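You operate a simulated robot arm through the tools that you are given. There is no shell and no other tool. Be economical: measure what you need, move in short steps, check, and stop when the job is done.

You are at the controls of a simulated robot arm. One attempt, no reset.

## Task
Put the wide tag on the shelf of the check bench. Put three of the cups from the top of the check bench on the shelf of the check bench. Take the rinse bottle and leave it on the top of the fitting bench. Put the bobbin marked "2 A" from the top of the winding bench on the front of the height gauge and the bobbin that says "6 A" on the green divider. The order is free. Set down upright: rinse bottle, bobbin.

It is judged by the outcome, as a careful person would: the job done as asked, and still so three seconds after it is handed in. It fails if anything else is knocked over, pushed out of place, dropped, spilled or broken.

## Robot
A 7-joint arm with a two-finger gripper on a trunk, on a base that drives. Base frame: it is fixed to the floor where the robot stands at the start and does not move with it; the origin is under the middle of the robot, x ahead of it, y to its left, z up. Lengths are in m, angles in degrees, forces in N, time in s.
With the tool pointing down near the work surface it reaches from about 0.28 to 0.72 m from the robot's upright axis, wherever it stands. Its first joint turns from -166.0 to 166.0 degrees. Places, roughly: bobbin [-7.25, 6.75, 0.75]; cup [-4.25, 0, 0.75]; cup (6x6x5 cm) [-3.5, 0.8, 0.8]; front of the height gauge (19x15 cm) [-4.38, 5.96, 0.92]; green divider [-7.5, 6.75, 0.75]; rinse bottle [-7, -1, 1]; shelf of the check bench [-3.3, 0.5, 0.5]; top of the fitting bench [-8.1, 0.3, 0.7]; wide tag [-3.75, 0.75, 0.75]. Payload 2.94 kg.
The TCP is the grasp point between the finger pads, 0.03 m short of the fingertips. In the tool frame z runs along the fingers and y along their closing line. Largest opening 0.138 m; the body of the gripper starts 0.109 m behind the TCP.
Orientation is that of the tool frame in the base frame, as a unit quaternion [w, x, y, z]. With the fingers straight down and closing along the base's y, the tool's x points along the base's -x, its y along +y and its z along -z.

## Interface
- The arm moves only by the tool nudge_tool. Its arguments are lists of equal length, an entry for each row: "dr": the turn, a rotation vector about the tool's x, y, z in degrees, a list of three; "offset": the shift along the tool's x, y, z in m, a list of three; "jaw": the opening, from 0 (shut) to 1 (fully open). In form: {"dr": [[ax, ay, az], ...], "offset": [[x, y, z], ...], "jaw": [jaw, ...]}. A call has 1 to 20 rows; each row shifts and turns the commanded pose from where the row before left it, along the tool's axes as they then stand. Each row takes 0.2 s and may step no farther than 0.05 m and 8.6 degrees from the row before; otherwise, or with a gripper value out of range, the whole call is refused. Where a pose cannot be reached the arm comes as near as it can. A force on the tool above 40 N (or 10 N above the force at the start of the call, whichever is more), or a blocked arm, ends the call early, and 0.2 s more pass. Each finger halts on what it meets, pressing with about 24 N; the grip force reading is that of the motor and also rises with nothing between the fingers. The clock runs only during rows and for 0.2 s after the last one: add rows that do not move to give the fingers time. The reply holds the time, the measured pose of the TCP, the force on the tool along the base axes, the opening and the grip force, in the units named above and with some noise, with the torque about the TCP (base axes, N m) and any sound that the robot's microphone picked up.
- Cameras (640 x 400 px; columns grow to the right, rows downward): "scene" is now at [0.0011, 0.1163, 1.4226]; the picture's right is [-0.04, -1.00, 0.00], its down [-0.58, 0.02, -0.81] and it looks along [0.81, -0.03, -0.58] (base axes); focal length 282 px, centre (320, 200). "wrist" rides on the gripper at [0.071, 0.019, -0.146] in the tool frame; the picture's right is [-0.26, 0.97, 0.00], its down [-0.85, -0.23, -0.48] and it looks along [-0.46, -0.12, 0.88] (tool axes); focal length 280 px, centre (320, 200). There is no depth. A picture from a camera that has moved, and an enlarged one, comes with that camera's place and axes in the base frame and with its lens. The place of the scene camera against the robot may be out by one fixed shift of up to 0.025 m in any direction.
- get_image(camera): a new picture of that camera. No time passes.
- move_column(by): slides the trunk up (or, below 0, down) by that many m; the arm and the scene camera ride with it, the base frame stays. It gives what a move gives, with no picture.
- roll_base(legs): drives the robot by 1 to 6 legs, each [ahead, left, turn to the left] in m, m and degrees, along the robot's own axes; the way and the turn of a leg run together, so that a leg with both is an arc; at most 1.5 m and 180 degrees a leg. The arm and the cameras ride along, it lands a little off, and it stops where it bumps. It gives what a move gives.
- turn_head(pan, tilt): turns the head with the scene camera to pan (to the left, within 86 degrees either way) and tilt (down, from -29 to 69), counted from straight ahead of the robot. It gives what a move gives.
- zoom(camera, box): a new picture of the part [left, top, right, bottom] of that camera's present view, enlarged. No time passes.
- sign_off(): hands the job in; it is judged then, once.

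Go step by step. Nothing tells you exact positions but the pictures and the camera data: compare them with the known pose of the tool, close in by small moves and look again before you grip or let go. The budget is 222 turns and 206 pictures, counting those below and the enlarged ones. Unless the task says otherwise, let go and move clear before handing in, and close with one line.

The tools are called after "Call:" as name(argument=value, ...) on one line, values as JSON. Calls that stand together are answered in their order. nudge_tool: Moves the arm, as the interface text tells. Its arguments: {"type":"object","properties":{"dr":{"type":"array","items":{"type":"array","items":{"type":"number"}}},"offset":{"type":"array","items":{"type":"array","items":{"type":"number"}}},"jaw":{"type":"array","items":{"type":"number"}}},"required":["dr","offset","jaw"]} The other tools are called the same way: move_column (by) slides the trunk up or down; roll_base (legs) drives the base; turn_head (pan, tilt) turns the head that bears the scene camera; get_image (camera) takes a picture; zoom (camera, box) takes an enlarged picture of a part of a camera's view; sign_off () hands the job in.

At the start:

```text
time: 0.0
ee_pos: [0.4324, -0.0262, 1.0357]
orientation: [0.0, 0.001, 1.0, 0.0]
contact_force: [0.4, -1.0, 0.1]
moment: [0.01, 0.0, -0.01]
finger_gap: 0.1382
gripper_force: 0.0
trunk travel left (down, up): [-0.25, 0.204]
robot x, y, heading: [-0.0009, -0.0002, 0.1]
head pan, tilt: [-2.3, 35.8]
```

scene: 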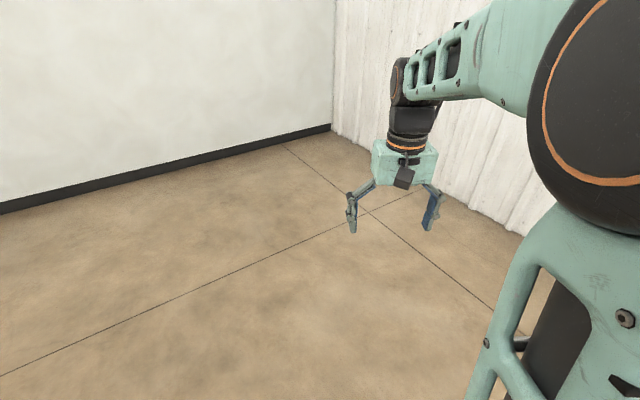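
wrist: 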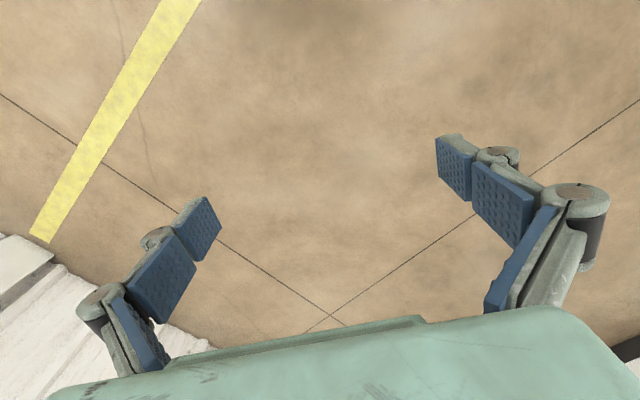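

I see a bare floor and wall; the work lies behind me (negative x). I turn the base around to look.

Call:
roll_base(legs=[[0, 0, 170]])

Call:
turn_head(pan=0, tilt=15)

Call:
get_image(camera="scene")

```text
time: 7.3
ee_pos: [-0.4181, 0.1094, 1.0357]
orientation: [0.0, 0.995, -0.097, 0.0]
contact_force: [-0.1, 0.7, -0.2]
moment: [0.0, -0.03, 0.0]
finger_gap: 0.1381
gripper_force: 0.0
trunk travel left (down, up): [-0.25, 0.204]
robot x, y, heading: [-0.0001, -0.0031, 169.1]
head pan, tilt: [-2.3, 35.8]
```

```text
time: 8.2
ee_pos: [-0.4185, 0.1092, 1.0347]
orientation: [0.0, 0.995, -0.096, 0.0]
contact_force: [-0.1, 0.2, 0.6]
moment: [0.03, -0.02, -0.01]
finger_gap: 0.138
gripper_force: 0.1
trunk travel left (down, up): [-0.25, 0.204]
robot x, y, heading: [-0.0014, -0.0018, 169.0]
head pan, tilt: [0.0, 15.0]
```

```text
203 pictures are left
camera scene: at [-0.0457, -0.1451, 1.4557], right [0.19, 0.98, 0.0], down [0.25, -0.05, -0.97], along [-0.95, 0.19, -0.26], focal length 282 px, centre (320, 200)
```

scene: 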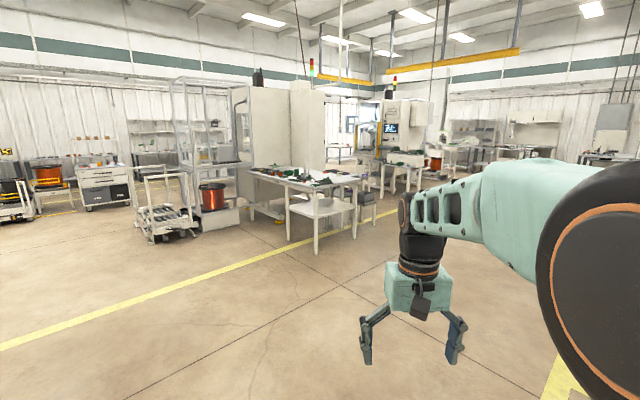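

The bench in the centre seems to be the check bench, with a low shelf in front. I zoom to get details before driving.

Call:
zoom(camera="scene", box=[220, 130, 420, 255])

Call:
zoom(camera="scene", box=[0, 80, 240, 230])

Call:
zoom(camera="scene", box=[340, 70, 640, 258])

```text
3.20 times, centred on (320, 192) of scene
camera zoom: at [-0.0457, -0.1451, 1.4557], right [0.19, 0.98, 0.0], down [0.25, -0.05, -0.97], along [-0.95, 0.19, -0.26], focal length 901 px, centre (320, 224)
```

zoom: 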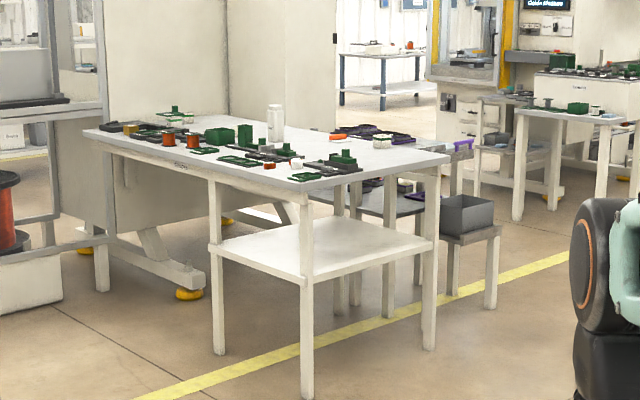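

```text
2.67 times, centred on (120, 155) of scene
camera zoom: at [-0.0457, -0.1451, 1.4557], right [0.19, 0.98, 0.0], down [0.25, -0.05, -0.97], along [-0.95, 0.19, -0.26], focal length 751 px, centre (853, 320)
```

zoom: 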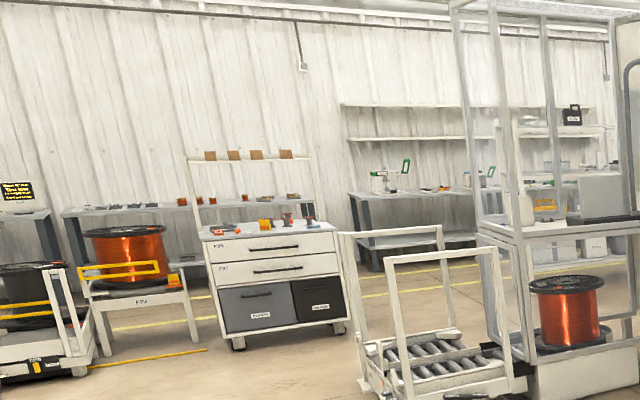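

```text
2.13 times, centred on (490, 164) of scene
camera zoom: at [-0.0457, -0.1451, 1.4557], right [0.19, 0.98, 0.0], down [0.25, -0.05, -0.97], along [-0.95, 0.19, -0.26], focal length 599 px, centre (-42, 277)
```

zoom: 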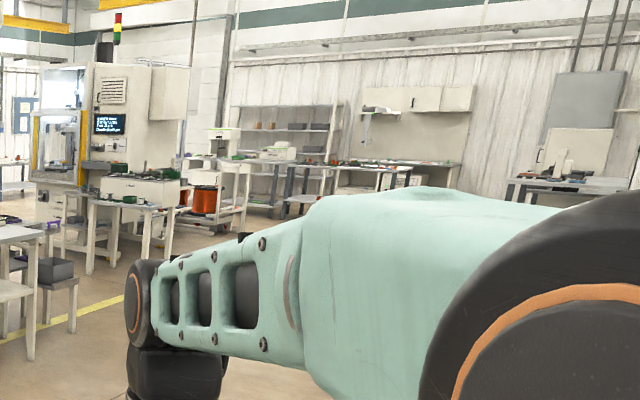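

The check bench is at an angle, its near end around (-3.1..-3.5, 0.4..1.1), with a shelf under that end. I drive closer to survey it.

Call:
roll_base(legs=[[1.4, 0, 0], [0.9, -0.15, 15]])

Call:
turn_head(pan=10, tilt=30)

Call:
get_image(camera="scene")

```text
time: 19.6
ee_pos: [-2.7076, 0.459, 1.0365]
orientation: [0.001, 0.999, 0.042, 0.0]
contact_force: [0.3, 0.1, -0.6]
moment: [0.0, 0.0, -0.02]
finger_gap: 0.138
gripper_force: 0.0
trunk travel left (down, up): [-0.25, 0.204]
robot x, y, heading: [-2.2746, 0.4704, -175.2]
head pan, tilt: [0.0, 15.0]
```

```text
time: 20.4
ee_pos: [-2.7097, 0.4586, 1.0358]
orientation: [0.0, 0.999, 0.042, 0.0]
contact_force: [-0.5, 0.7, 0.0]
moment: [-0.01, 0.0, -0.01]
finger_gap: 0.1379
gripper_force: 0.1
trunk travel left (down, up): [-0.25, 0.204]
robot x, y, heading: [-2.2755, 0.4695, -175.2]
head pan, tilt: [10.0, 30.0]
```

```text
199 pictures are left
camera scene: at [-2.2797, 0.3023, 1.4316], right [-0.25, 0.97, 0.0], down [0.48, 0.13, -0.87], along [-0.84, -0.22, -0.5], focal length 282 px, centre (320, 200)
```

scene: 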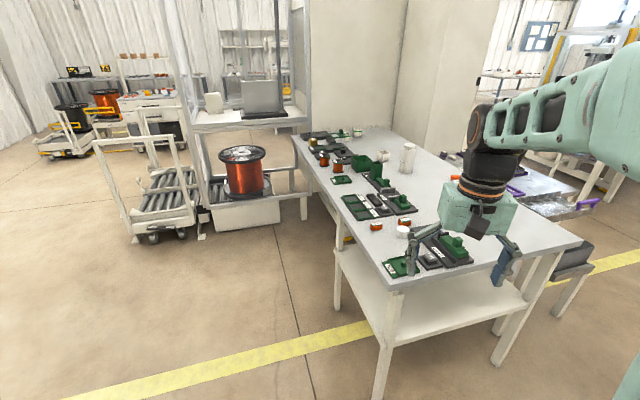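

Call:
zoom(camera="scene", box=[290, 120, 460, 226])

Call:
zoom(camera="scene", box=[330, 170, 600, 340])

Call:
zoom(camera="scene", box=[0, 0, 300, 188])

```text
3.76 times, centred on (375, 173) of scene
camera zoom: at [-2.2797, 0.3023, 1.4316], right [-0.25, 0.97, 0.0], down [0.48, 0.13, -0.87], along [-0.84, -0.22, -0.5], focal length 1060 px, centre (113, 302)
```

zoom: 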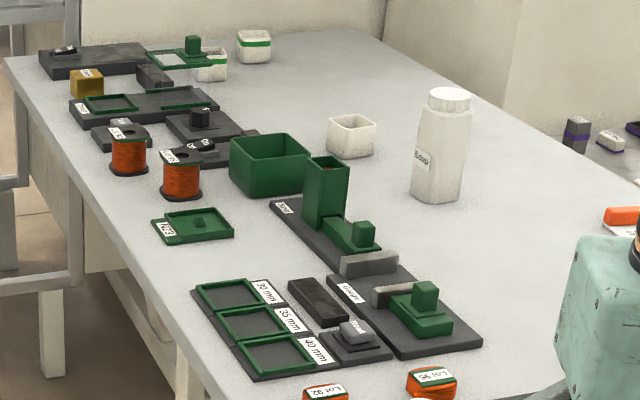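

```text
2.35 times, centred on (465, 255) of scene
camera zoom: at [-2.2797, 0.3023, 1.4316], right [-0.25, 0.97, 0.0], down [0.48, 0.13, -0.87], along [-0.84, -0.22, -0.5], focal length 662 px, centre (-21, 71)
```

zoom: 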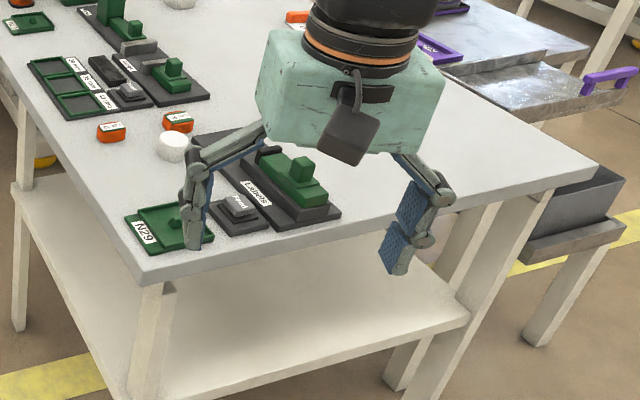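

```text
2.13 times, centred on (150, 94) of scene
camera zoom: at [-2.2797, 0.3023, 1.4316], right [-0.25, 0.97, 0.0], down [0.48, 0.13, -0.87], along [-0.84, -0.22, -0.5], focal length 599 px, centre (682, 426)
```

zoom: 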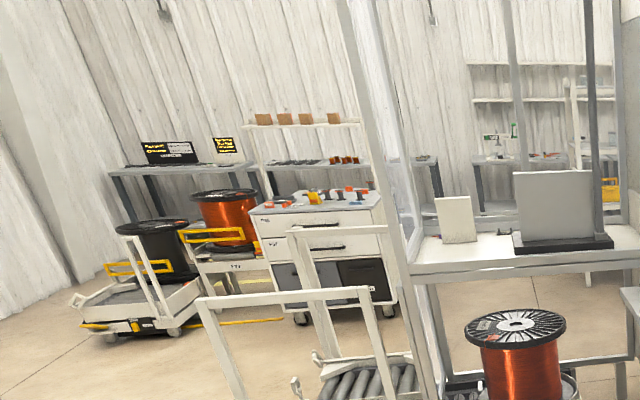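

Several items on the bench: white cups, green boxes and trays, a white squeeze bottle. The gripper hides the right part; I shift sideways to see it.

Call:
roll_base(legs=[[0, -0.5, 35]])

Call:
turn_head(pan=-5, tilt=35)

Call:
get_image(camera="scene")

Call:
get_image(camera="wrist")

```text
time: 25.2
ee_pos: [-2.809, 0.6587, 1.0348]
orientation: [0.0, 0.939, 0.344, 0.0]
contact_force: [1.0, -0.4, -0.4]
moment: [0.01, 0.02, 0.0]
finger_gap: 0.1381
gripper_force: 0.1
trunk travel left (down, up): [-0.25, 0.204]
robot x, y, heading: [-2.4625, 0.9198, -139.6]
head pan, tilt: [10.0, 30.0]
```

```text
time: 26.0
ee_pos: [-2.81, 0.6613, 1.0363]
orientation: [-0.001, 0.939, 0.343, 0.0]
contact_force: [0.1, 0.6, -0.1]
moment: [0.04, 0.0, 0.03]
finger_gap: 0.1379
gripper_force: 0.0
trunk travel left (down, up): [-0.25, 0.204]
robot x, y, heading: [-2.4657, 0.9205, -139.7]
head pan, tilt: [-5.0, 35.0]
```

```text
195 pictures are left
camera scene: at [-2.3935, 0.8016, 1.4238], right [-0.58, 0.82, 0.0], down [0.47, 0.33, -0.82], along [-0.67, -0.47, -0.57], focal length 282 px, centre (320, 200)
```

scene: 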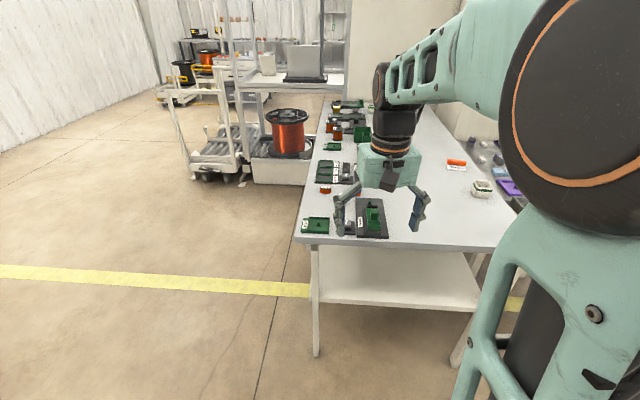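

```text
194 pictures are left
camera wrist: at [-2.7434, 0.69, 1.1802], right [0.42, -0.91, 0.0], down [-0.8, -0.37, 0.48], along [-0.43, -0.2, -0.88], focal length 280 px, centre (320, 200)
```

wrist: 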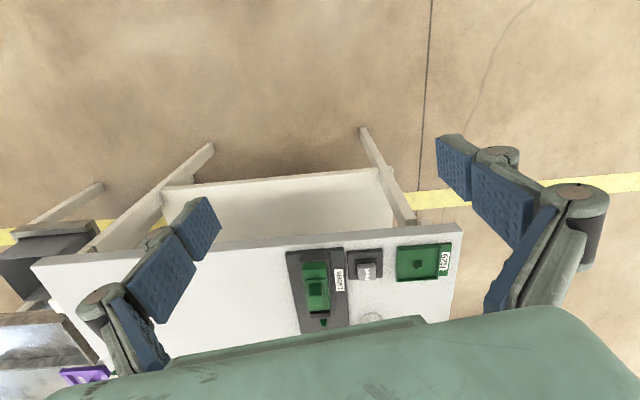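

Call:
zoom(camera="scene", box=[420, 130, 540, 205])

Call:
zoom(camera="scene", box=[290, 90, 450, 250])

```text
5.33 times, centred on (480, 168) of scene
camera zoom: at [-2.3935, 0.8016, 1.4238], right [-0.58, 0.82, 0.0], down [0.47, 0.33, -0.82], along [-0.67, -0.47, -0.57], focal length 1502 px, centre (-533, 373)
```

zoom: 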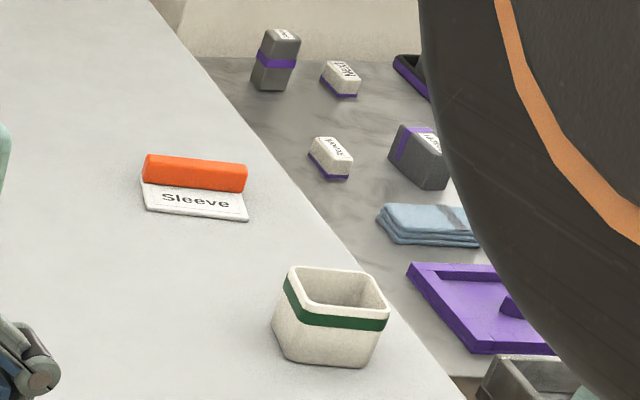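

```text
2.50 times, centred on (370, 170) of scene
camera zoom: at [-2.3935, 0.8016, 1.4238], right [-0.58, 0.82, 0.0], down [0.47, 0.33, -0.82], along [-0.67, -0.47, -0.57], focal length 704 px, centre (195, 275)
```

zoom: 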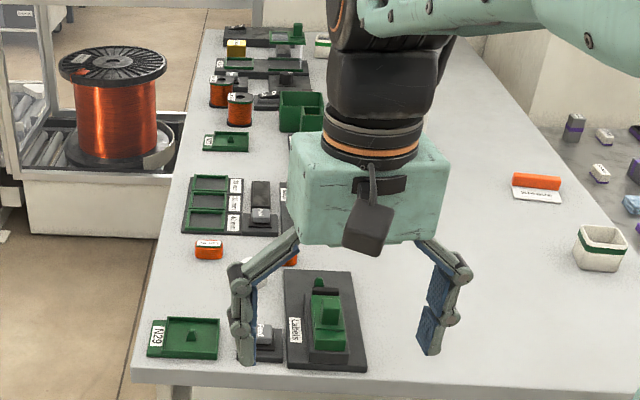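

Cups seen: a green‑banded one near (-3.6, 0.8), two banded near (-4.3, 0) and a plain one near (-3.9, 0.27); the "Sleeve" tag is at about (-3.73, 0.65). I look down to learn the base footprint and the shelf.

Call:
turn_head(pan=0, tilt=69)

Call:
get_image(camera="scene")

Call:
turn_head(pan=-40, tilt=30)

Call:
get_image(camera="scene")

```text
time: 27.0
ee_pos: [-2.8096, 0.6606, 1.0345]
orientation: [0.0, 0.939, 0.344, 0.0]
contact_force: [0.2, 0.1, 0.0]
moment: [0.04, -0.01, 0.02]
finger_gap: 0.138
gripper_force: 0.0
trunk travel left (down, up): [-0.25, 0.204]
robot x, y, heading: [-2.4642, 0.9172, -140.0]
head pan, tilt: [0.0, 68.8]
```

```text
191 pictures are left
camera scene: at [-2.3643, 0.8163, 1.3801], right [-0.65, 0.76, 0.0], down [0.71, 0.6, -0.36], along [-0.28, -0.23, -0.93], focal length 282 px, centre (320, 200)
```

scene: 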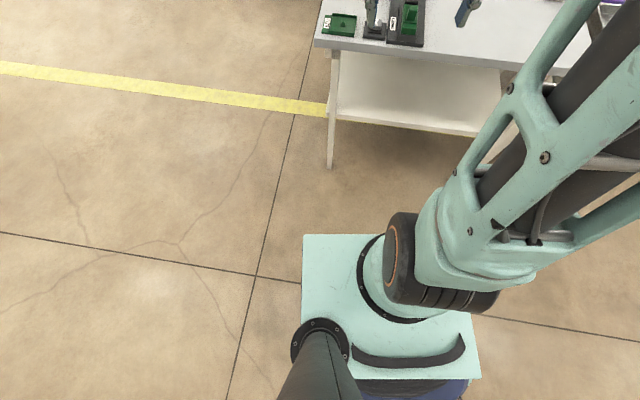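

```text
time: 28.1
ee_pos: [-2.8103, 0.6605, 1.0352]
orientation: [0.0, 0.939, 0.344, 0.001]
contact_force: [-0.9, -0.3, 0.2]
moment: [-0.02, 0.02, 0.02]
finger_gap: 0.1379
gripper_force: 0.1
trunk travel left (down, up): [-0.25, 0.204]
robot x, y, heading: [-2.464, 0.9189, -140.0]
head pan, tilt: [-40.0, 30.0]
```

```text
190 pictures are left
camera scene: at [-2.412, 0.852, 1.4315], right [0.0, 1.0, 0.0], down [0.5, 0.0, -0.87], along [-0.87, 0.0, -0.5], focal length 282 px, centre (320, 200)
```

scene: 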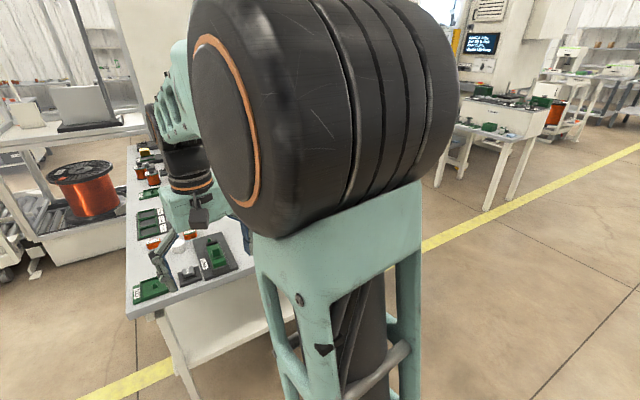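

The bench top is about z 0.785, its near corner (-2.91, 0.345), running along heading about -149°. I drive up to its end, aligned with it.

Call:
roll_base(legs=[[0, 0, -9.3], [0.34, -0.32, 0]])

Call:
turn_head(pan=0, tilt=45)

Call:
get_image(camera="scene")

Call:
get_image(camera="wrist")

```text
time: 32.1
ee_pos: [-3.3011, 0.8183, 1.0353]
orientation: [0.0, 0.964, 0.267, 0.0]
contact_force: [-0.3, -0.4, -0.8]
moment: [0.0, -0.07, -0.01]
finger_gap: 0.1378
gripper_force: 0.1
trunk travel left (down, up): [-0.25, 0.204]
robot x, y, heading: [-2.9138, 1.016, -149.1]
head pan, tilt: [-40.0, 30.0]
```

```text
time: 33.2
ee_pos: [-3.301, 0.8181, 1.0358]
orientation: [0.0, 0.964, 0.266, -0.001]
contact_force: [-0.1, -0.8, -0.4]
moment: [0.01, -0.02, -0.02]
finger_gap: 0.1379
gripper_force: 0.1
trunk travel left (down, up): [-0.25, 0.204]
robot x, y, heading: [-2.9183, 1.0215, -149.1]
head pan, tilt: [0.0, 45.0]
```

```text
189 pictures are left
camera scene: at [-2.8555, 0.8861, 1.4089], right [-0.51, 0.86, 0.0], down [0.61, 0.36, -0.71], along [-0.61, -0.36, -0.71], focal length 282 px, centre (320, 200)
```

scene: 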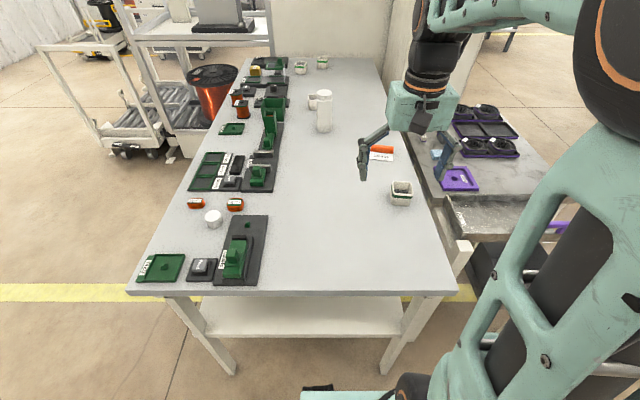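

```text
188 pictures are left
camera wrist: at [-3.2303, 0.837, 1.1802], right [0.27, -0.96, 0.0], down [-0.85, -0.24, 0.48], along [-0.46, -0.13, -0.88], focal length 280 px, centre (320, 200)
```

wrist: 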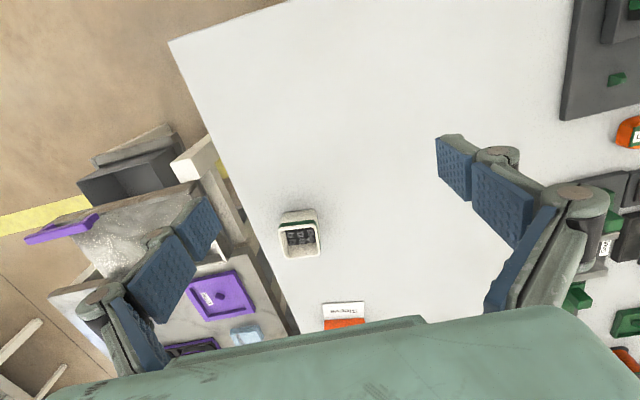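

The near cup seems to hold something; I zoom on it and the tag.

Call:
zoom(camera="wrist", box=[240, 180, 400, 340])

Call:
zoom(camera="scene", box=[220, 50, 360, 140])

Call:
zoom(camera="scene", box=[340, 130, 440, 220])

```text
2.50 times, centred on (320, 260) of wrist
camera zoom: at [-3.2303, 0.837, 1.1802], right [0.27, -0.96, 0.0], down [-0.85, -0.24, 0.48], along [-0.46, -0.13, -0.88], focal length 701 px, centre (320, 50)
```

zoom: 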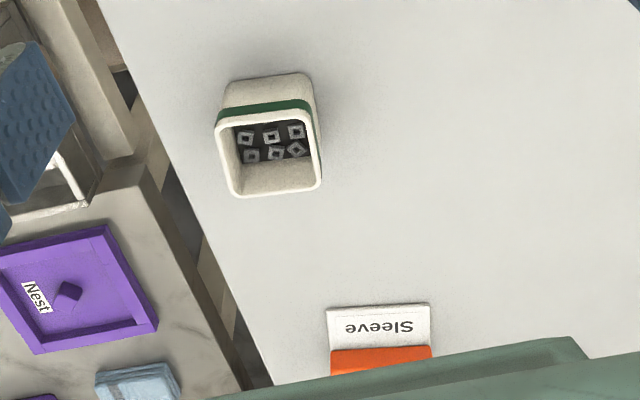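

```text
4.44 times, centred on (290, 95) of scene
camera zoom: at [-2.8555, 0.8861, 1.4089], right [-0.51, 0.86, 0.0], down [0.61, 0.36, -0.71], along [-0.61, -0.36, -0.71], focal length 1251 px, centre (453, 667)
```

zoom: 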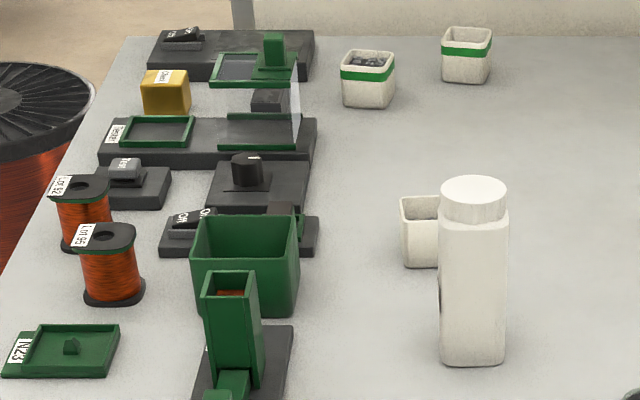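

```text
4.44 times, centred on (390, 175) of scene
camera zoom: at [-2.8555, 0.8861, 1.4089], right [-0.51, 0.86, 0.0], down [0.61, 0.36, -0.71], along [-0.61, -0.36, -0.71], focal length 1251 px, centre (9, 311)
```

zoom: 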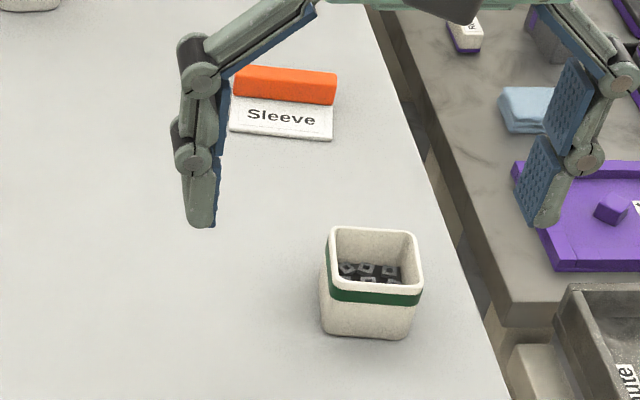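

Cup is at about (-3.49, 0.80) with loose contents, so I keep it upright. I pitch the tool 45° forward (so it can later reach under the bench top onto the shelf) and move to a pre-grasp point.

Call:
nudge_tool(dr=[[0, -7.5, 0], [0, -7.5, 0], [0, -7.5, 0], [0, -7.5, 0], [0, -7.5, 0], [0, -7.5, 0], [0, 0, 0], [0, 0, 0], [0, 0, 0], [0, 0, 0], [0, 0, 0]], offset=[[0, 0, 0], [0, 0, 0], [0, 0, 0], [0, 0, 0], [0, 0, 0], [0, 0, 0], [0.0068, -0.02, 0.038], [0.0068, -0.02, 0.038], [0.0068, -0.02, 0.038], [0.0068, -0.02, 0.037], [0, 0, 0]], jaw=[1, 1, 1, 1, 1, 1, 1, 1, 1, 1, 1])

Call:
get_image(camera="wrist")

Call:
get_image(camera="scene")

```text
time: 34.2
ee_pos: [-3.296, 0.8223, 0.9621]
orientation: [0.052, 0.951, 0.258, -0.162]
contact_force: [-0.9, -0.3, -0.3]
moment: [0.04, 0.0, 0.01]
finger_gap: 0.1378
gripper_force: 0.1
trunk travel left (down, up): [-0.25, 0.204]
robot x, y, heading: [-2.918, 1.0135, -149.1]
head pan, tilt: [0.0, 45.0]
stopped in row 5: the arm was blocked; the commanded pose is now the measured one
```

```text
184 pictures are left
camera wrist: at [-3.1887, 0.8642, 1.0746], right [0.28, -0.96, 0.1], down [-0.67, -0.12, 0.73], along [-0.69, -0.27, -0.68], focal length 280 px, centre (320, 200)
```

wrist: 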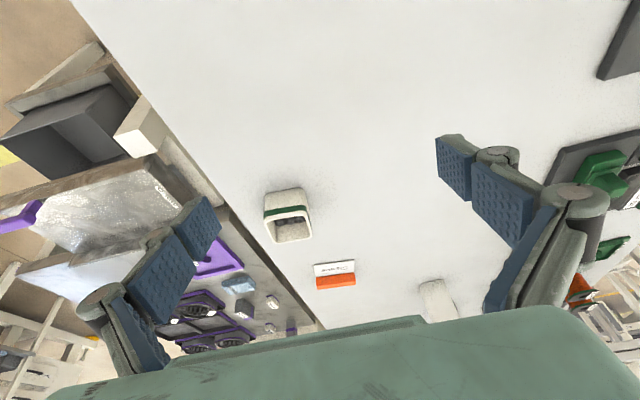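

```text
183 pictures are left
camera scene: at [-2.8664, 0.8921, 1.4228], right [-0.4, 0.91, 0.0], down [0.53, 0.24, -0.81], along [-0.74, -0.33, -0.58], focal length 282 px, centre (320, 200)
```

scene: 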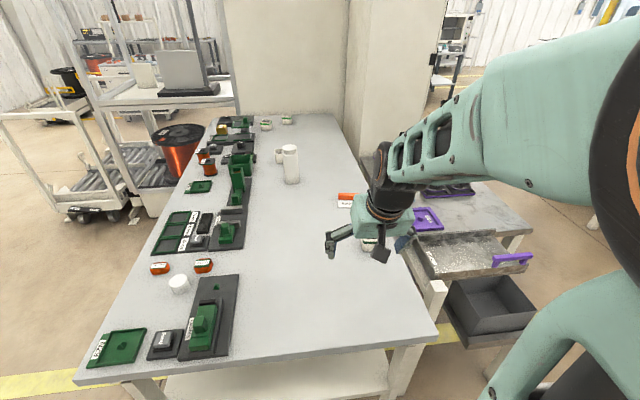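

The arm could not fold that much so close in. I move forward and up first, then continue pitching.

Call:
nudge_tool(dr=[[0, 0, 0], [0, 0, 0], [0, 0, 0], [0, 0, 0], [0, -6.5, 0], [0, -6.5, 0], [0, -6.5, 0], [0, -6, 0], [0, 0, 0]], offset=[[-0.041, -0.02, -0.004], [-0.041, -0.02, -0.004], [-0.041, -0.02, -0.004], [-0.041, -0.02, -0.004], [0, 0, 0], [0, 0, 0], [0, 0, 0], [0, 0, 0], [0, 0, 0]], jaw=[1, 1, 1, 1, 1, 1, 1, 1, 1])

Call:
get_image(camera="wrist")

```text
time: 36.2
ee_pos: [-3.4655, 0.815, 1.0333]
orientation: [0.109, 0.89, 0.24, -0.371]
contact_force: [-1.0, -0.8, 0.0]
moment: [-0.01, 0.01, -0.03]
finger_gap: 0.138
gripper_force: 0.0
trunk travel left (down, up): [-0.25, 0.204]
robot x, y, heading: [-2.9158, 1.0177, -149.2]
head pan, tilt: [0.0, 45.0]
```

```text
182 pictures are left
camera wrist: at [-3.3247, 0.8764, 1.0845], right [0.33, -0.92, 0.2], down [-0.34, 0.08, 0.94], along [-0.88, -0.38, -0.29], focal length 280 px, centre (320, 200)
```

wrist: 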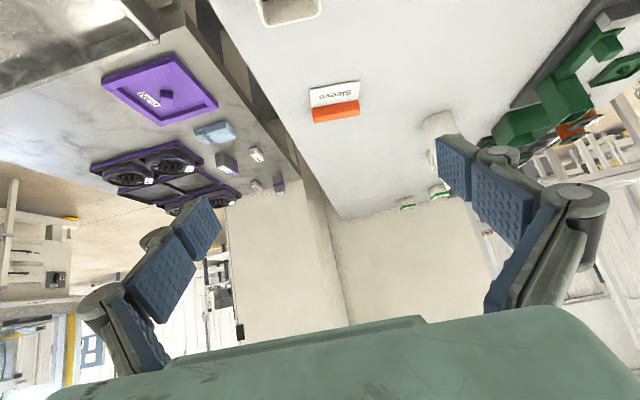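

Pitch reached. Two wrist views agree on the cup at (-3.488, 0.798), rim about 0.835. I move to the pre-grasp point.

Call:
nudge_tool(dr=[[0, 0, 0], [0, 0, 0], [0, 0, 0], [0, 0, 0]], offset=[[0.0423, 0, 0.0157], [0.0423, 0, 0.0157], [0.0423, 0, 0.0157], [0, 0, 0]], jaw=[1, 1, 1, 1])

Call:
get_image(camera="wrist")

Call:
get_image(camera="scene")

```text
time: 37.2
ee_pos: [-3.4165, 0.844, 0.9115]
orientation: [0.109, 0.89, 0.24, -0.371]
contact_force: [0.4, 0.1, 0.3]
moment: [0.01, -0.02, -0.01]
finger_gap: 0.1381
gripper_force: 0.1
trunk travel left (down, up): [-0.25, 0.204]
robot x, y, heading: [-2.9164, 1.0189, -148.8]
head pan, tilt: [0.0, 45.0]
```

```text
181 pictures are left
camera wrist: at [-3.2751, 0.9039, 0.9631], right [0.33, -0.92, 0.2], down [-0.35, 0.08, 0.94], along [-0.88, -0.38, -0.29], focal length 280 px, centre (320, 200)
```

wrist: 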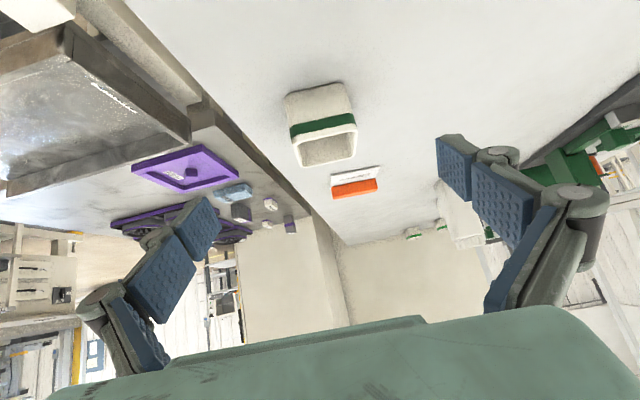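

```text
180 pictures are left
camera scene: at [-2.8556, 0.886, 1.4089], right [-0.51, 0.86, 0.0], down [0.61, 0.36, -0.71], along [-0.61, -0.36, -0.71], focal length 282 px, centre (320, 200)
```

scene: 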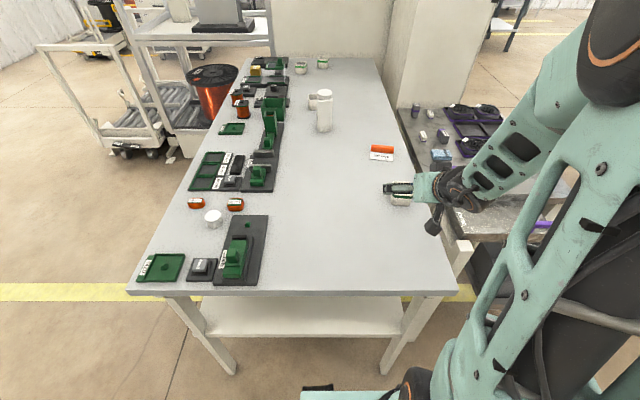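

The cup is centred between the fingers as predicted. I advance along the tool axis and close.

Call:
nudge_tool(dr=[[0, 0, 0], [0, 0, 0], [0, 0, 0], [0, 0, 0]], offset=[[0, 0, 0.04], [0, 0, 0.04], [0, 0, 0.04], [0, 0, 0]], jaw=[1, 1, 1, 1])

Call:
get_image(camera="wrist")

Call:
zoom(camera="scene", box=[340, 140, 480, 240])

```text
time: 38.2
ee_pos: [-3.4907, 0.7991, 0.8239]
orientation: [0.109, 0.89, 0.24, -0.371]
contact_force: [-0.5, 0.1, -0.2]
moment: [0.01, -0.01, 0.01]
finger_gap: 0.1378
gripper_force: 0.1
trunk travel left (down, up): [-0.25, 0.204]
robot x, y, heading: [-2.9186, 1.0202, -149.2]
head pan, tilt: [0.0, 45.0]
```

```text
179 pictures are left
camera wrist: at [-3.349, 0.8596, 0.876], right [0.33, -0.92, 0.2], down [-0.34, 0.08, 0.94], along [-0.88, -0.38, -0.29], focal length 280 px, centre (320, 200)
```

wrist: 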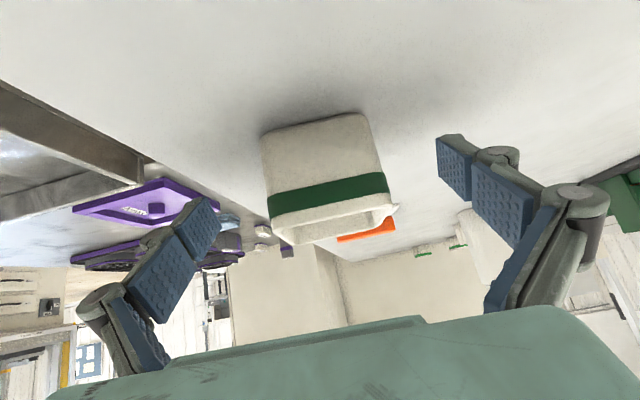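

```text
4.00 times, centred on (410, 190) of scene
camera zoom: at [-2.8557, 0.8858, 1.4089], right [-0.51, 0.86, 0.0], down [0.61, 0.36, -0.71], along [-0.61, -0.36, -0.71], focal length 1126 px, centre (-40, 240)
```

zoom: 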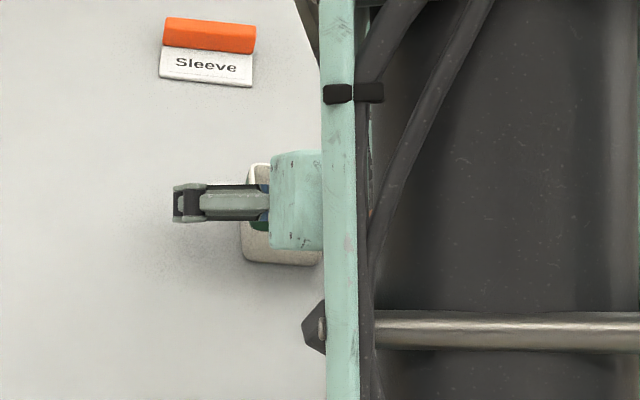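

Call:
nudge_tool(dr=[[0, 0, 0], [0, 0, 0], [0, 0, 0], [0, 0, 0], [0, 0, 0]], offset=[[0, 0, 0], [0, 0, 0], [0, 0, 0], [0, 0, 0], [0, 0, 0]], jaw=[0.3, 0.3, 0.3, 0.3, 0.3])

Call:
get_image(camera="wrist")

```text
time: 39.4
ee_pos: [-3.4912, 0.8007, 0.8303]
orientation: [0.109, 0.889, 0.239, -0.375]
contact_force: [-8.8, 9.7, 25.9]
moment: [0.72, 0.7, -0.06]
finger_gap: 0.0555
gripper_force: 23.5
trunk travel left (down, up): [-0.25, 0.204]
robot x, y, heading: [-2.9217, 1.0222, -149.0]
head pan, tilt: [0.0, 45.0]
```

```text
177 pictures are left
camera wrist: at [-3.3495, 0.8611, 0.8791], right [0.33, -0.92, 0.2], down [-0.34, 0.09, 0.94], along [-0.88, -0.38, -0.28], focal length 280 px, centre (320, 200)
```

wrist: 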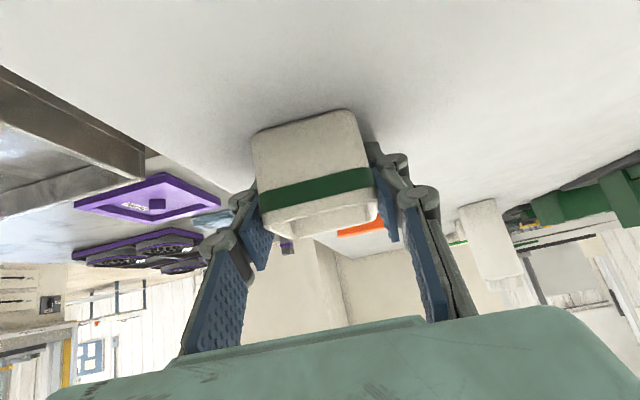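

Gripped (gap 0.0555); the fingertips touched the table while closing, so I'll use a higher grasp next time. Lifting straight up.

Call:
nudge_tool(dr=[[0, 0, 0], [0, 0, 0], [0, 0, 0], [0, 0, 0], [0, 0, 0]], offset=[[-0.0143, 0.0003, -0.014], [-0.0214, 0.0005, -0.021], [-0.0214, 0.0005, -0.021], [-0.0214, 0.0005, -0.021], [0, 0, 0]], jaw=[0.3, 0.3, 0.3, 0.3, 0.3])

Call:
get_image(camera="wrist")

Call:
turn_head(pan=0, tilt=65)

Call:
get_image(camera="scene")

```text
time: 40.6
ee_pos: [-3.489, 0.7984, 0.9384]
orientation: [0.109, 0.89, 0.241, -0.371]
contact_force: [0.4, 0.2, -0.5]
moment: [0.0, -0.02, -0.03]
finger_gap: 0.0555
gripper_force: 23.9
trunk travel left (down, up): [-0.25, 0.204]
robot x, y, heading: [-2.9168, 1.015, -149.3]
head pan, tilt: [0.0, 45.0]
```

```text
176 pictures are left
camera wrist: at [-3.3477, 0.8593, 0.9891], right [0.33, -0.92, 0.2], down [-0.35, 0.08, 0.94], along [-0.88, -0.38, -0.29], focal length 280 px, centre (320, 200)
```

wrist: 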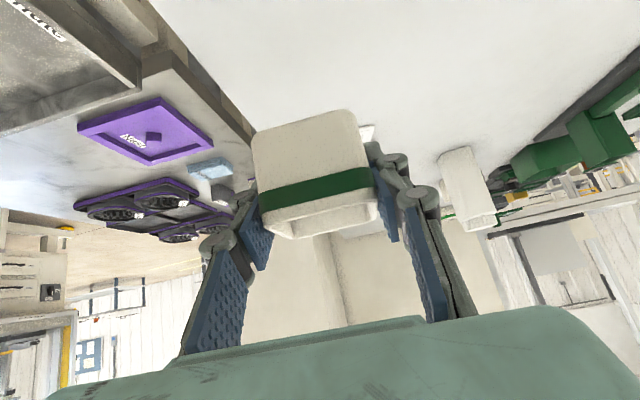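

```text
time: 41.4
ee_pos: [-3.4897, 0.7984, 0.9379]
orientation: [0.11, 0.89, 0.241, -0.371]
contact_force: [0.2, 0.6, -2.1]
moment: [0.04, -0.02, -0.02]
finger_gap: 0.0554
gripper_force: 24.3
trunk travel left (down, up): [-0.25, 0.204]
robot x, y, heading: [-2.9167, 1.0195, -149.1]
head pan, tilt: [0.0, 65.0]
```

```text
175 pictures are left
camera scene: at [-2.8379, 0.8966, 1.3839], right [-0.51, 0.86, 0.0], down [0.78, 0.47, -0.42], along [-0.36, -0.22, -0.91], focal length 282 px, centre (320, 200)
```

scene: 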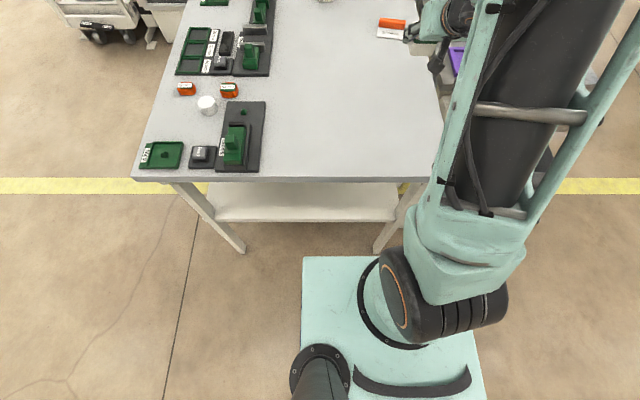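

The cup is held level. The shelf is at about z 0.455 at the bench end; I back away from the bench, then lower.

Call:
roll_base(legs=[[-0.47, 0, 0], [0, 0.1, 0]])

Call:
move_column(by=-0.24)

Call:
turn_head(pan=-5, tilt=40)

Call:
get_image(camera="scene")

Call:
get_image(camera="wrist")

```text
time: 45.4
ee_pos: [-3.0397, 0.9494, 0.9379]
orientation: [0.11, 0.89, 0.242, -0.371]
contact_force: [0.6, 0.9, -0.4]
moment: [-0.02, 0.01, 0.01]
finger_gap: 0.0556
gripper_force: 23.2
trunk travel left (down, up): [-0.25, 0.204]
robot x, y, heading: [-2.4693, 1.1686, -148.9]
head pan, tilt: [0.0, 65.0]
```

```text
time: 47.9
ee_pos: [-3.0406, 0.95, 0.6973]
orientation: [0.11, 0.89, 0.242, -0.37]
contact_force: [0.2, 0.1, -1.2]
moment: [-0.02, -0.02, 0.04]
finger_gap: 0.0556
gripper_force: 24.2
trunk travel left (down, up): [-0.01, 0.444]
robot x, y, heading: [-2.4652, 1.1707, -149.1]
head pan, tilt: [0.0, 65.0]
```

```text
time: 48.8
ee_pos: [-3.0401, 0.9499, 0.6989]
orientation: [0.109, 0.89, 0.242, -0.371]
contact_force: [0.2, -0.1, 0.5]
moment: [0.01, -0.01, -0.01]
finger_gap: 0.0554
gripper_force: 24.6
trunk travel left (down, up): [-0.01, 0.444]
robot x, y, heading: [-2.4684, 1.1722, -148.9]
head pan, tilt: [-5.0, 40.0]
```

```text
174 pictures are left
camera scene: at [-2.4126, 1.0434, 1.1761], right [-0.44, 0.9, 0.0], down [0.58, 0.28, -0.77], along [-0.69, -0.34, -0.64], focal length 282 px, centre (320, 200)
```

scene: 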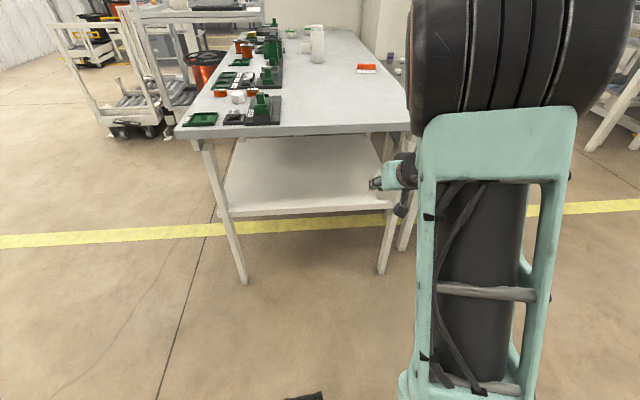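

```text
173 pictures are left
camera wrist: at [-2.8982, 1.011, 0.7488], right [0.33, -0.92, 0.2], down [-0.35, 0.08, 0.94], along [-0.88, -0.38, -0.29], focal length 280 px, centre (320, 200)
```

wrist: 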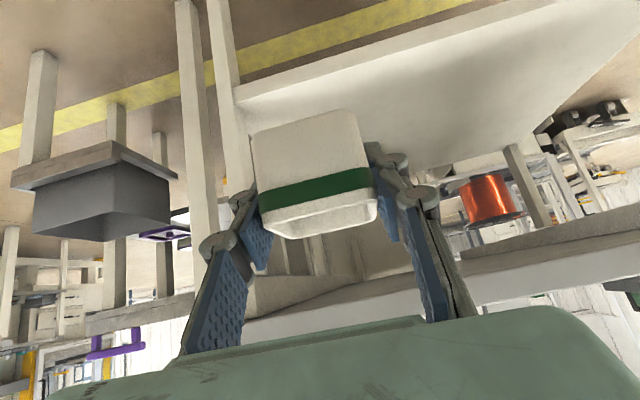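

The shelf edge is confirmed at u≈0, spanning between the legs. I lower the arm in front of it.

Call:
nudge_tool(dr=[[0, 0, 0], [0, 0, 0], [0, 0, 0], [0, 0, 0], [0, 0, 0]], offset=[[0.0276, 0, 0.0271], [0.0276, 0, 0.0271], [0.0276, 0, 0.0271], [0.0265, 0, 0.026], [0, 0, 0]], jaw=[0.3, 0.3, 0.3, 0.3, 0.3])

Call:
get_image(camera="wrist")

Call:
get_image(camera="scene")

```text
time: 50.0
ee_pos: [-3.0355, 0.9479, 0.5432]
orientation: [0.11, 0.889, 0.242, -0.372]
contact_force: [0.2, -0.2, -0.2]
moment: [0.04, -0.01, 0.0]
finger_gap: 0.0556
gripper_force: 24.0
trunk travel left (down, up): [-0.01, 0.444]
robot x, y, heading: [-2.4699, 1.1691, -148.8]
head pan, tilt: [-5.0, 40.0]
```

```text
172 pictures are left
camera wrist: at [-2.8952, 1.0093, 0.5949], right [0.34, -0.92, 0.2], down [-0.34, 0.08, 0.94], along [-0.88, -0.38, -0.29], focal length 280 px, centre (320, 200)
```

wrist: 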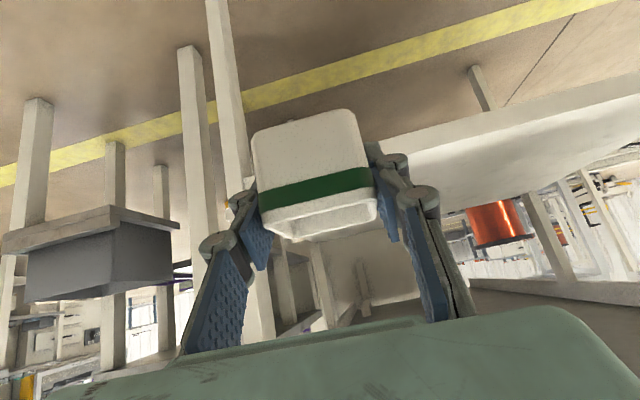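

```text
171 pictures are left
camera scene: at [-2.4127, 1.0435, 1.1762], right [-0.44, 0.9, 0.0], down [0.58, 0.28, -0.77], along [-0.69, -0.34, -0.64], focal length 282 px, centre (320, 200)
```

scene: 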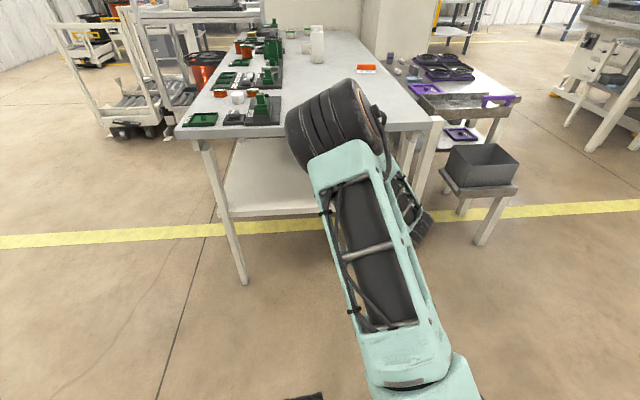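

The elbow would come close to the bench edge, so I extend the arm forward to see how the forearm leans.

Call:
nudge_tool(dr=[[0, 0, 0], [0, 0, 0], [0, 0, 0], [0, 0, 0], [0, 0, 0]], offset=[[-0.0263, 0, 0.0268], [-0.0263, 0, 0.0268], [-0.0263, 0, 0.0268], [-0.0263, 0, 0.0268], [0, 0, 0]], jaw=[0.3, 0.3, 0.3, 0.3, 0.3])

Call:
get_image(camera="scene")

Call:
get_image(camera="wrist")

```text
time: 51.1
ee_pos: [-3.168, 0.8692, 0.5452]
orientation: [0.109, 0.89, 0.242, -0.371]
contact_force: [0.5, 0.0, -0.7]
moment: [-0.04, -0.04, 0.01]
finger_gap: 0.0553
gripper_force: 24.3
trunk travel left (down, up): [-0.01, 0.444]
robot x, y, heading: [-2.4652, 1.1703, -148.8]
head pan, tilt: [-5.0, 40.0]
```

```text
170 pictures are left
camera scene: at [-2.4127, 1.0434, 1.1762], right [-0.44, 0.9, 0.0], down [0.58, 0.28, -0.77], along [-0.69, -0.34, -0.64], focal length 282 px, centre (320, 200)
```

scene: 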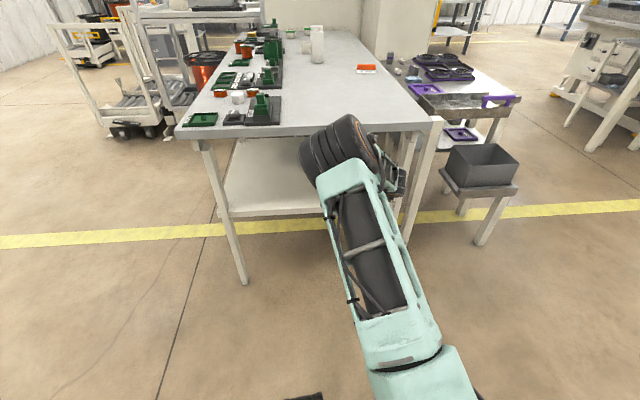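

```text
169 pictures are left
camera wrist: at [-3.0258, 0.9305, 0.5965], right [0.33, -0.92, 0.2], down [-0.35, 0.08, 0.94], along [-0.88, -0.38, -0.29], focal length 280 px, centre (320, 200)
```

wrist: 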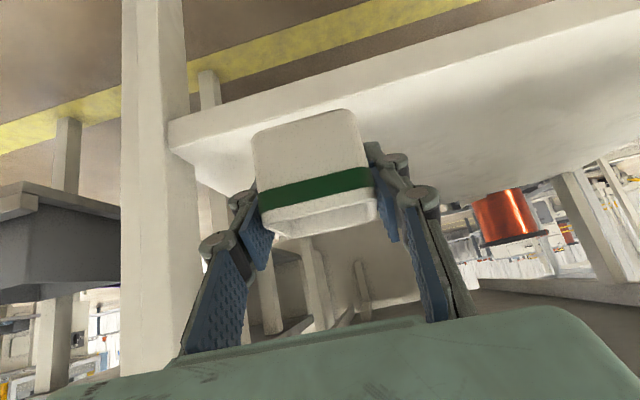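

Extending the arm keeps the elbow back and low. I extend another 0.125 m so the cup is over the shelf.

Call:
nudge_tool(dr=[[0, 0, 0], [0, 0, 0], [0, 0, 0], [0, 0, 0], [0, 0, 0]], offset=[[-0.0219, 0, 0.0223], [-0.0219, 0, 0.0223], [-0.0219, 0, 0.0223], [-0.0219, 0, 0.0223], [0, 0, 0]], jaw=[0.3, 0.3, 0.3, 0.3, 0.3])

Call:
get_image(camera="scene")

Call:
get_image(camera="wrist")

```text
time: 52.4
ee_pos: [-3.276, 0.8069, 0.5415]
orientation: [0.109, 0.89, 0.241, -0.371]
contact_force: [0.9, 0.1, -0.3]
moment: [0.0, 0.03, -0.02]
finger_gap: 0.0559
gripper_force: 23.9
trunk travel left (down, up): [-0.01, 0.444]
robot x, y, heading: [-2.4646, 1.1719, -148.9]
head pan, tilt: [-5.0, 40.0]
```

```text
168 pictures are left
camera scene: at [-2.4127, 1.0434, 1.1762], right [-0.44, 0.9, 0.0], down [0.58, 0.28, -0.77], along [-0.69, -0.34, -0.64], focal length 282 px, centre (320, 200)
```

scene: 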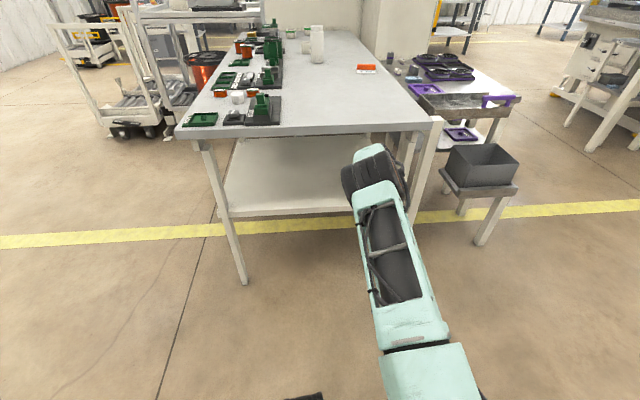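

```text
167 pictures are left
camera wrist: at [-3.1337, 0.8681, 0.5933], right [0.33, -0.92, 0.2], down [-0.35, 0.08, 0.94], along [-0.88, -0.38, -0.29], focal length 280 px, centre (320, 200)
```

wrist: 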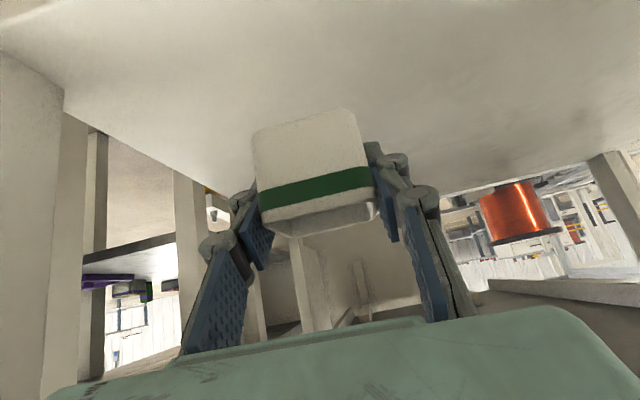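

The cup is over the shelf. I lower in small steps until contact.

Call:
nudge_tool(dr=[[0, 0, 0], [0, 0, 0], [0, 0, 0], [0, 0, 0]], offset=[[0.0071, 0, 0.007], [0.0071, 0, 0.007], [0.0071, 0, 0.007], [0, 0, 0]], jaw=[0.3, 0.3, 0.3, 0.3])

Call:
get_image(camera="wrist")

```text
time: 53.4
ee_pos: [-3.2745, 0.8063, 0.5133]
orientation: [0.11, 0.89, 0.242, -0.37]
contact_force: [-0.2, -0.1, 0.2]
moment: [-0.02, -0.01, 0.0]
finger_gap: 0.0555
gripper_force: 23.6
trunk travel left (down, up): [-0.01, 0.444]
robot x, y, heading: [-2.4675, 1.1731, -148.9]
head pan, tilt: [-5.0, 40.0]
```

```text
166 pictures are left
camera wrist: at [-3.1326, 0.8678, 0.5644], right [0.33, -0.92, 0.2], down [-0.35, 0.08, 0.94], along [-0.88, -0.38, -0.29], focal length 280 px, centre (320, 200)
```

wrist: 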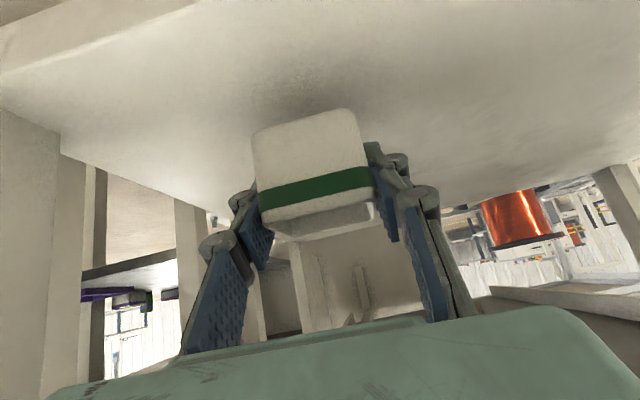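

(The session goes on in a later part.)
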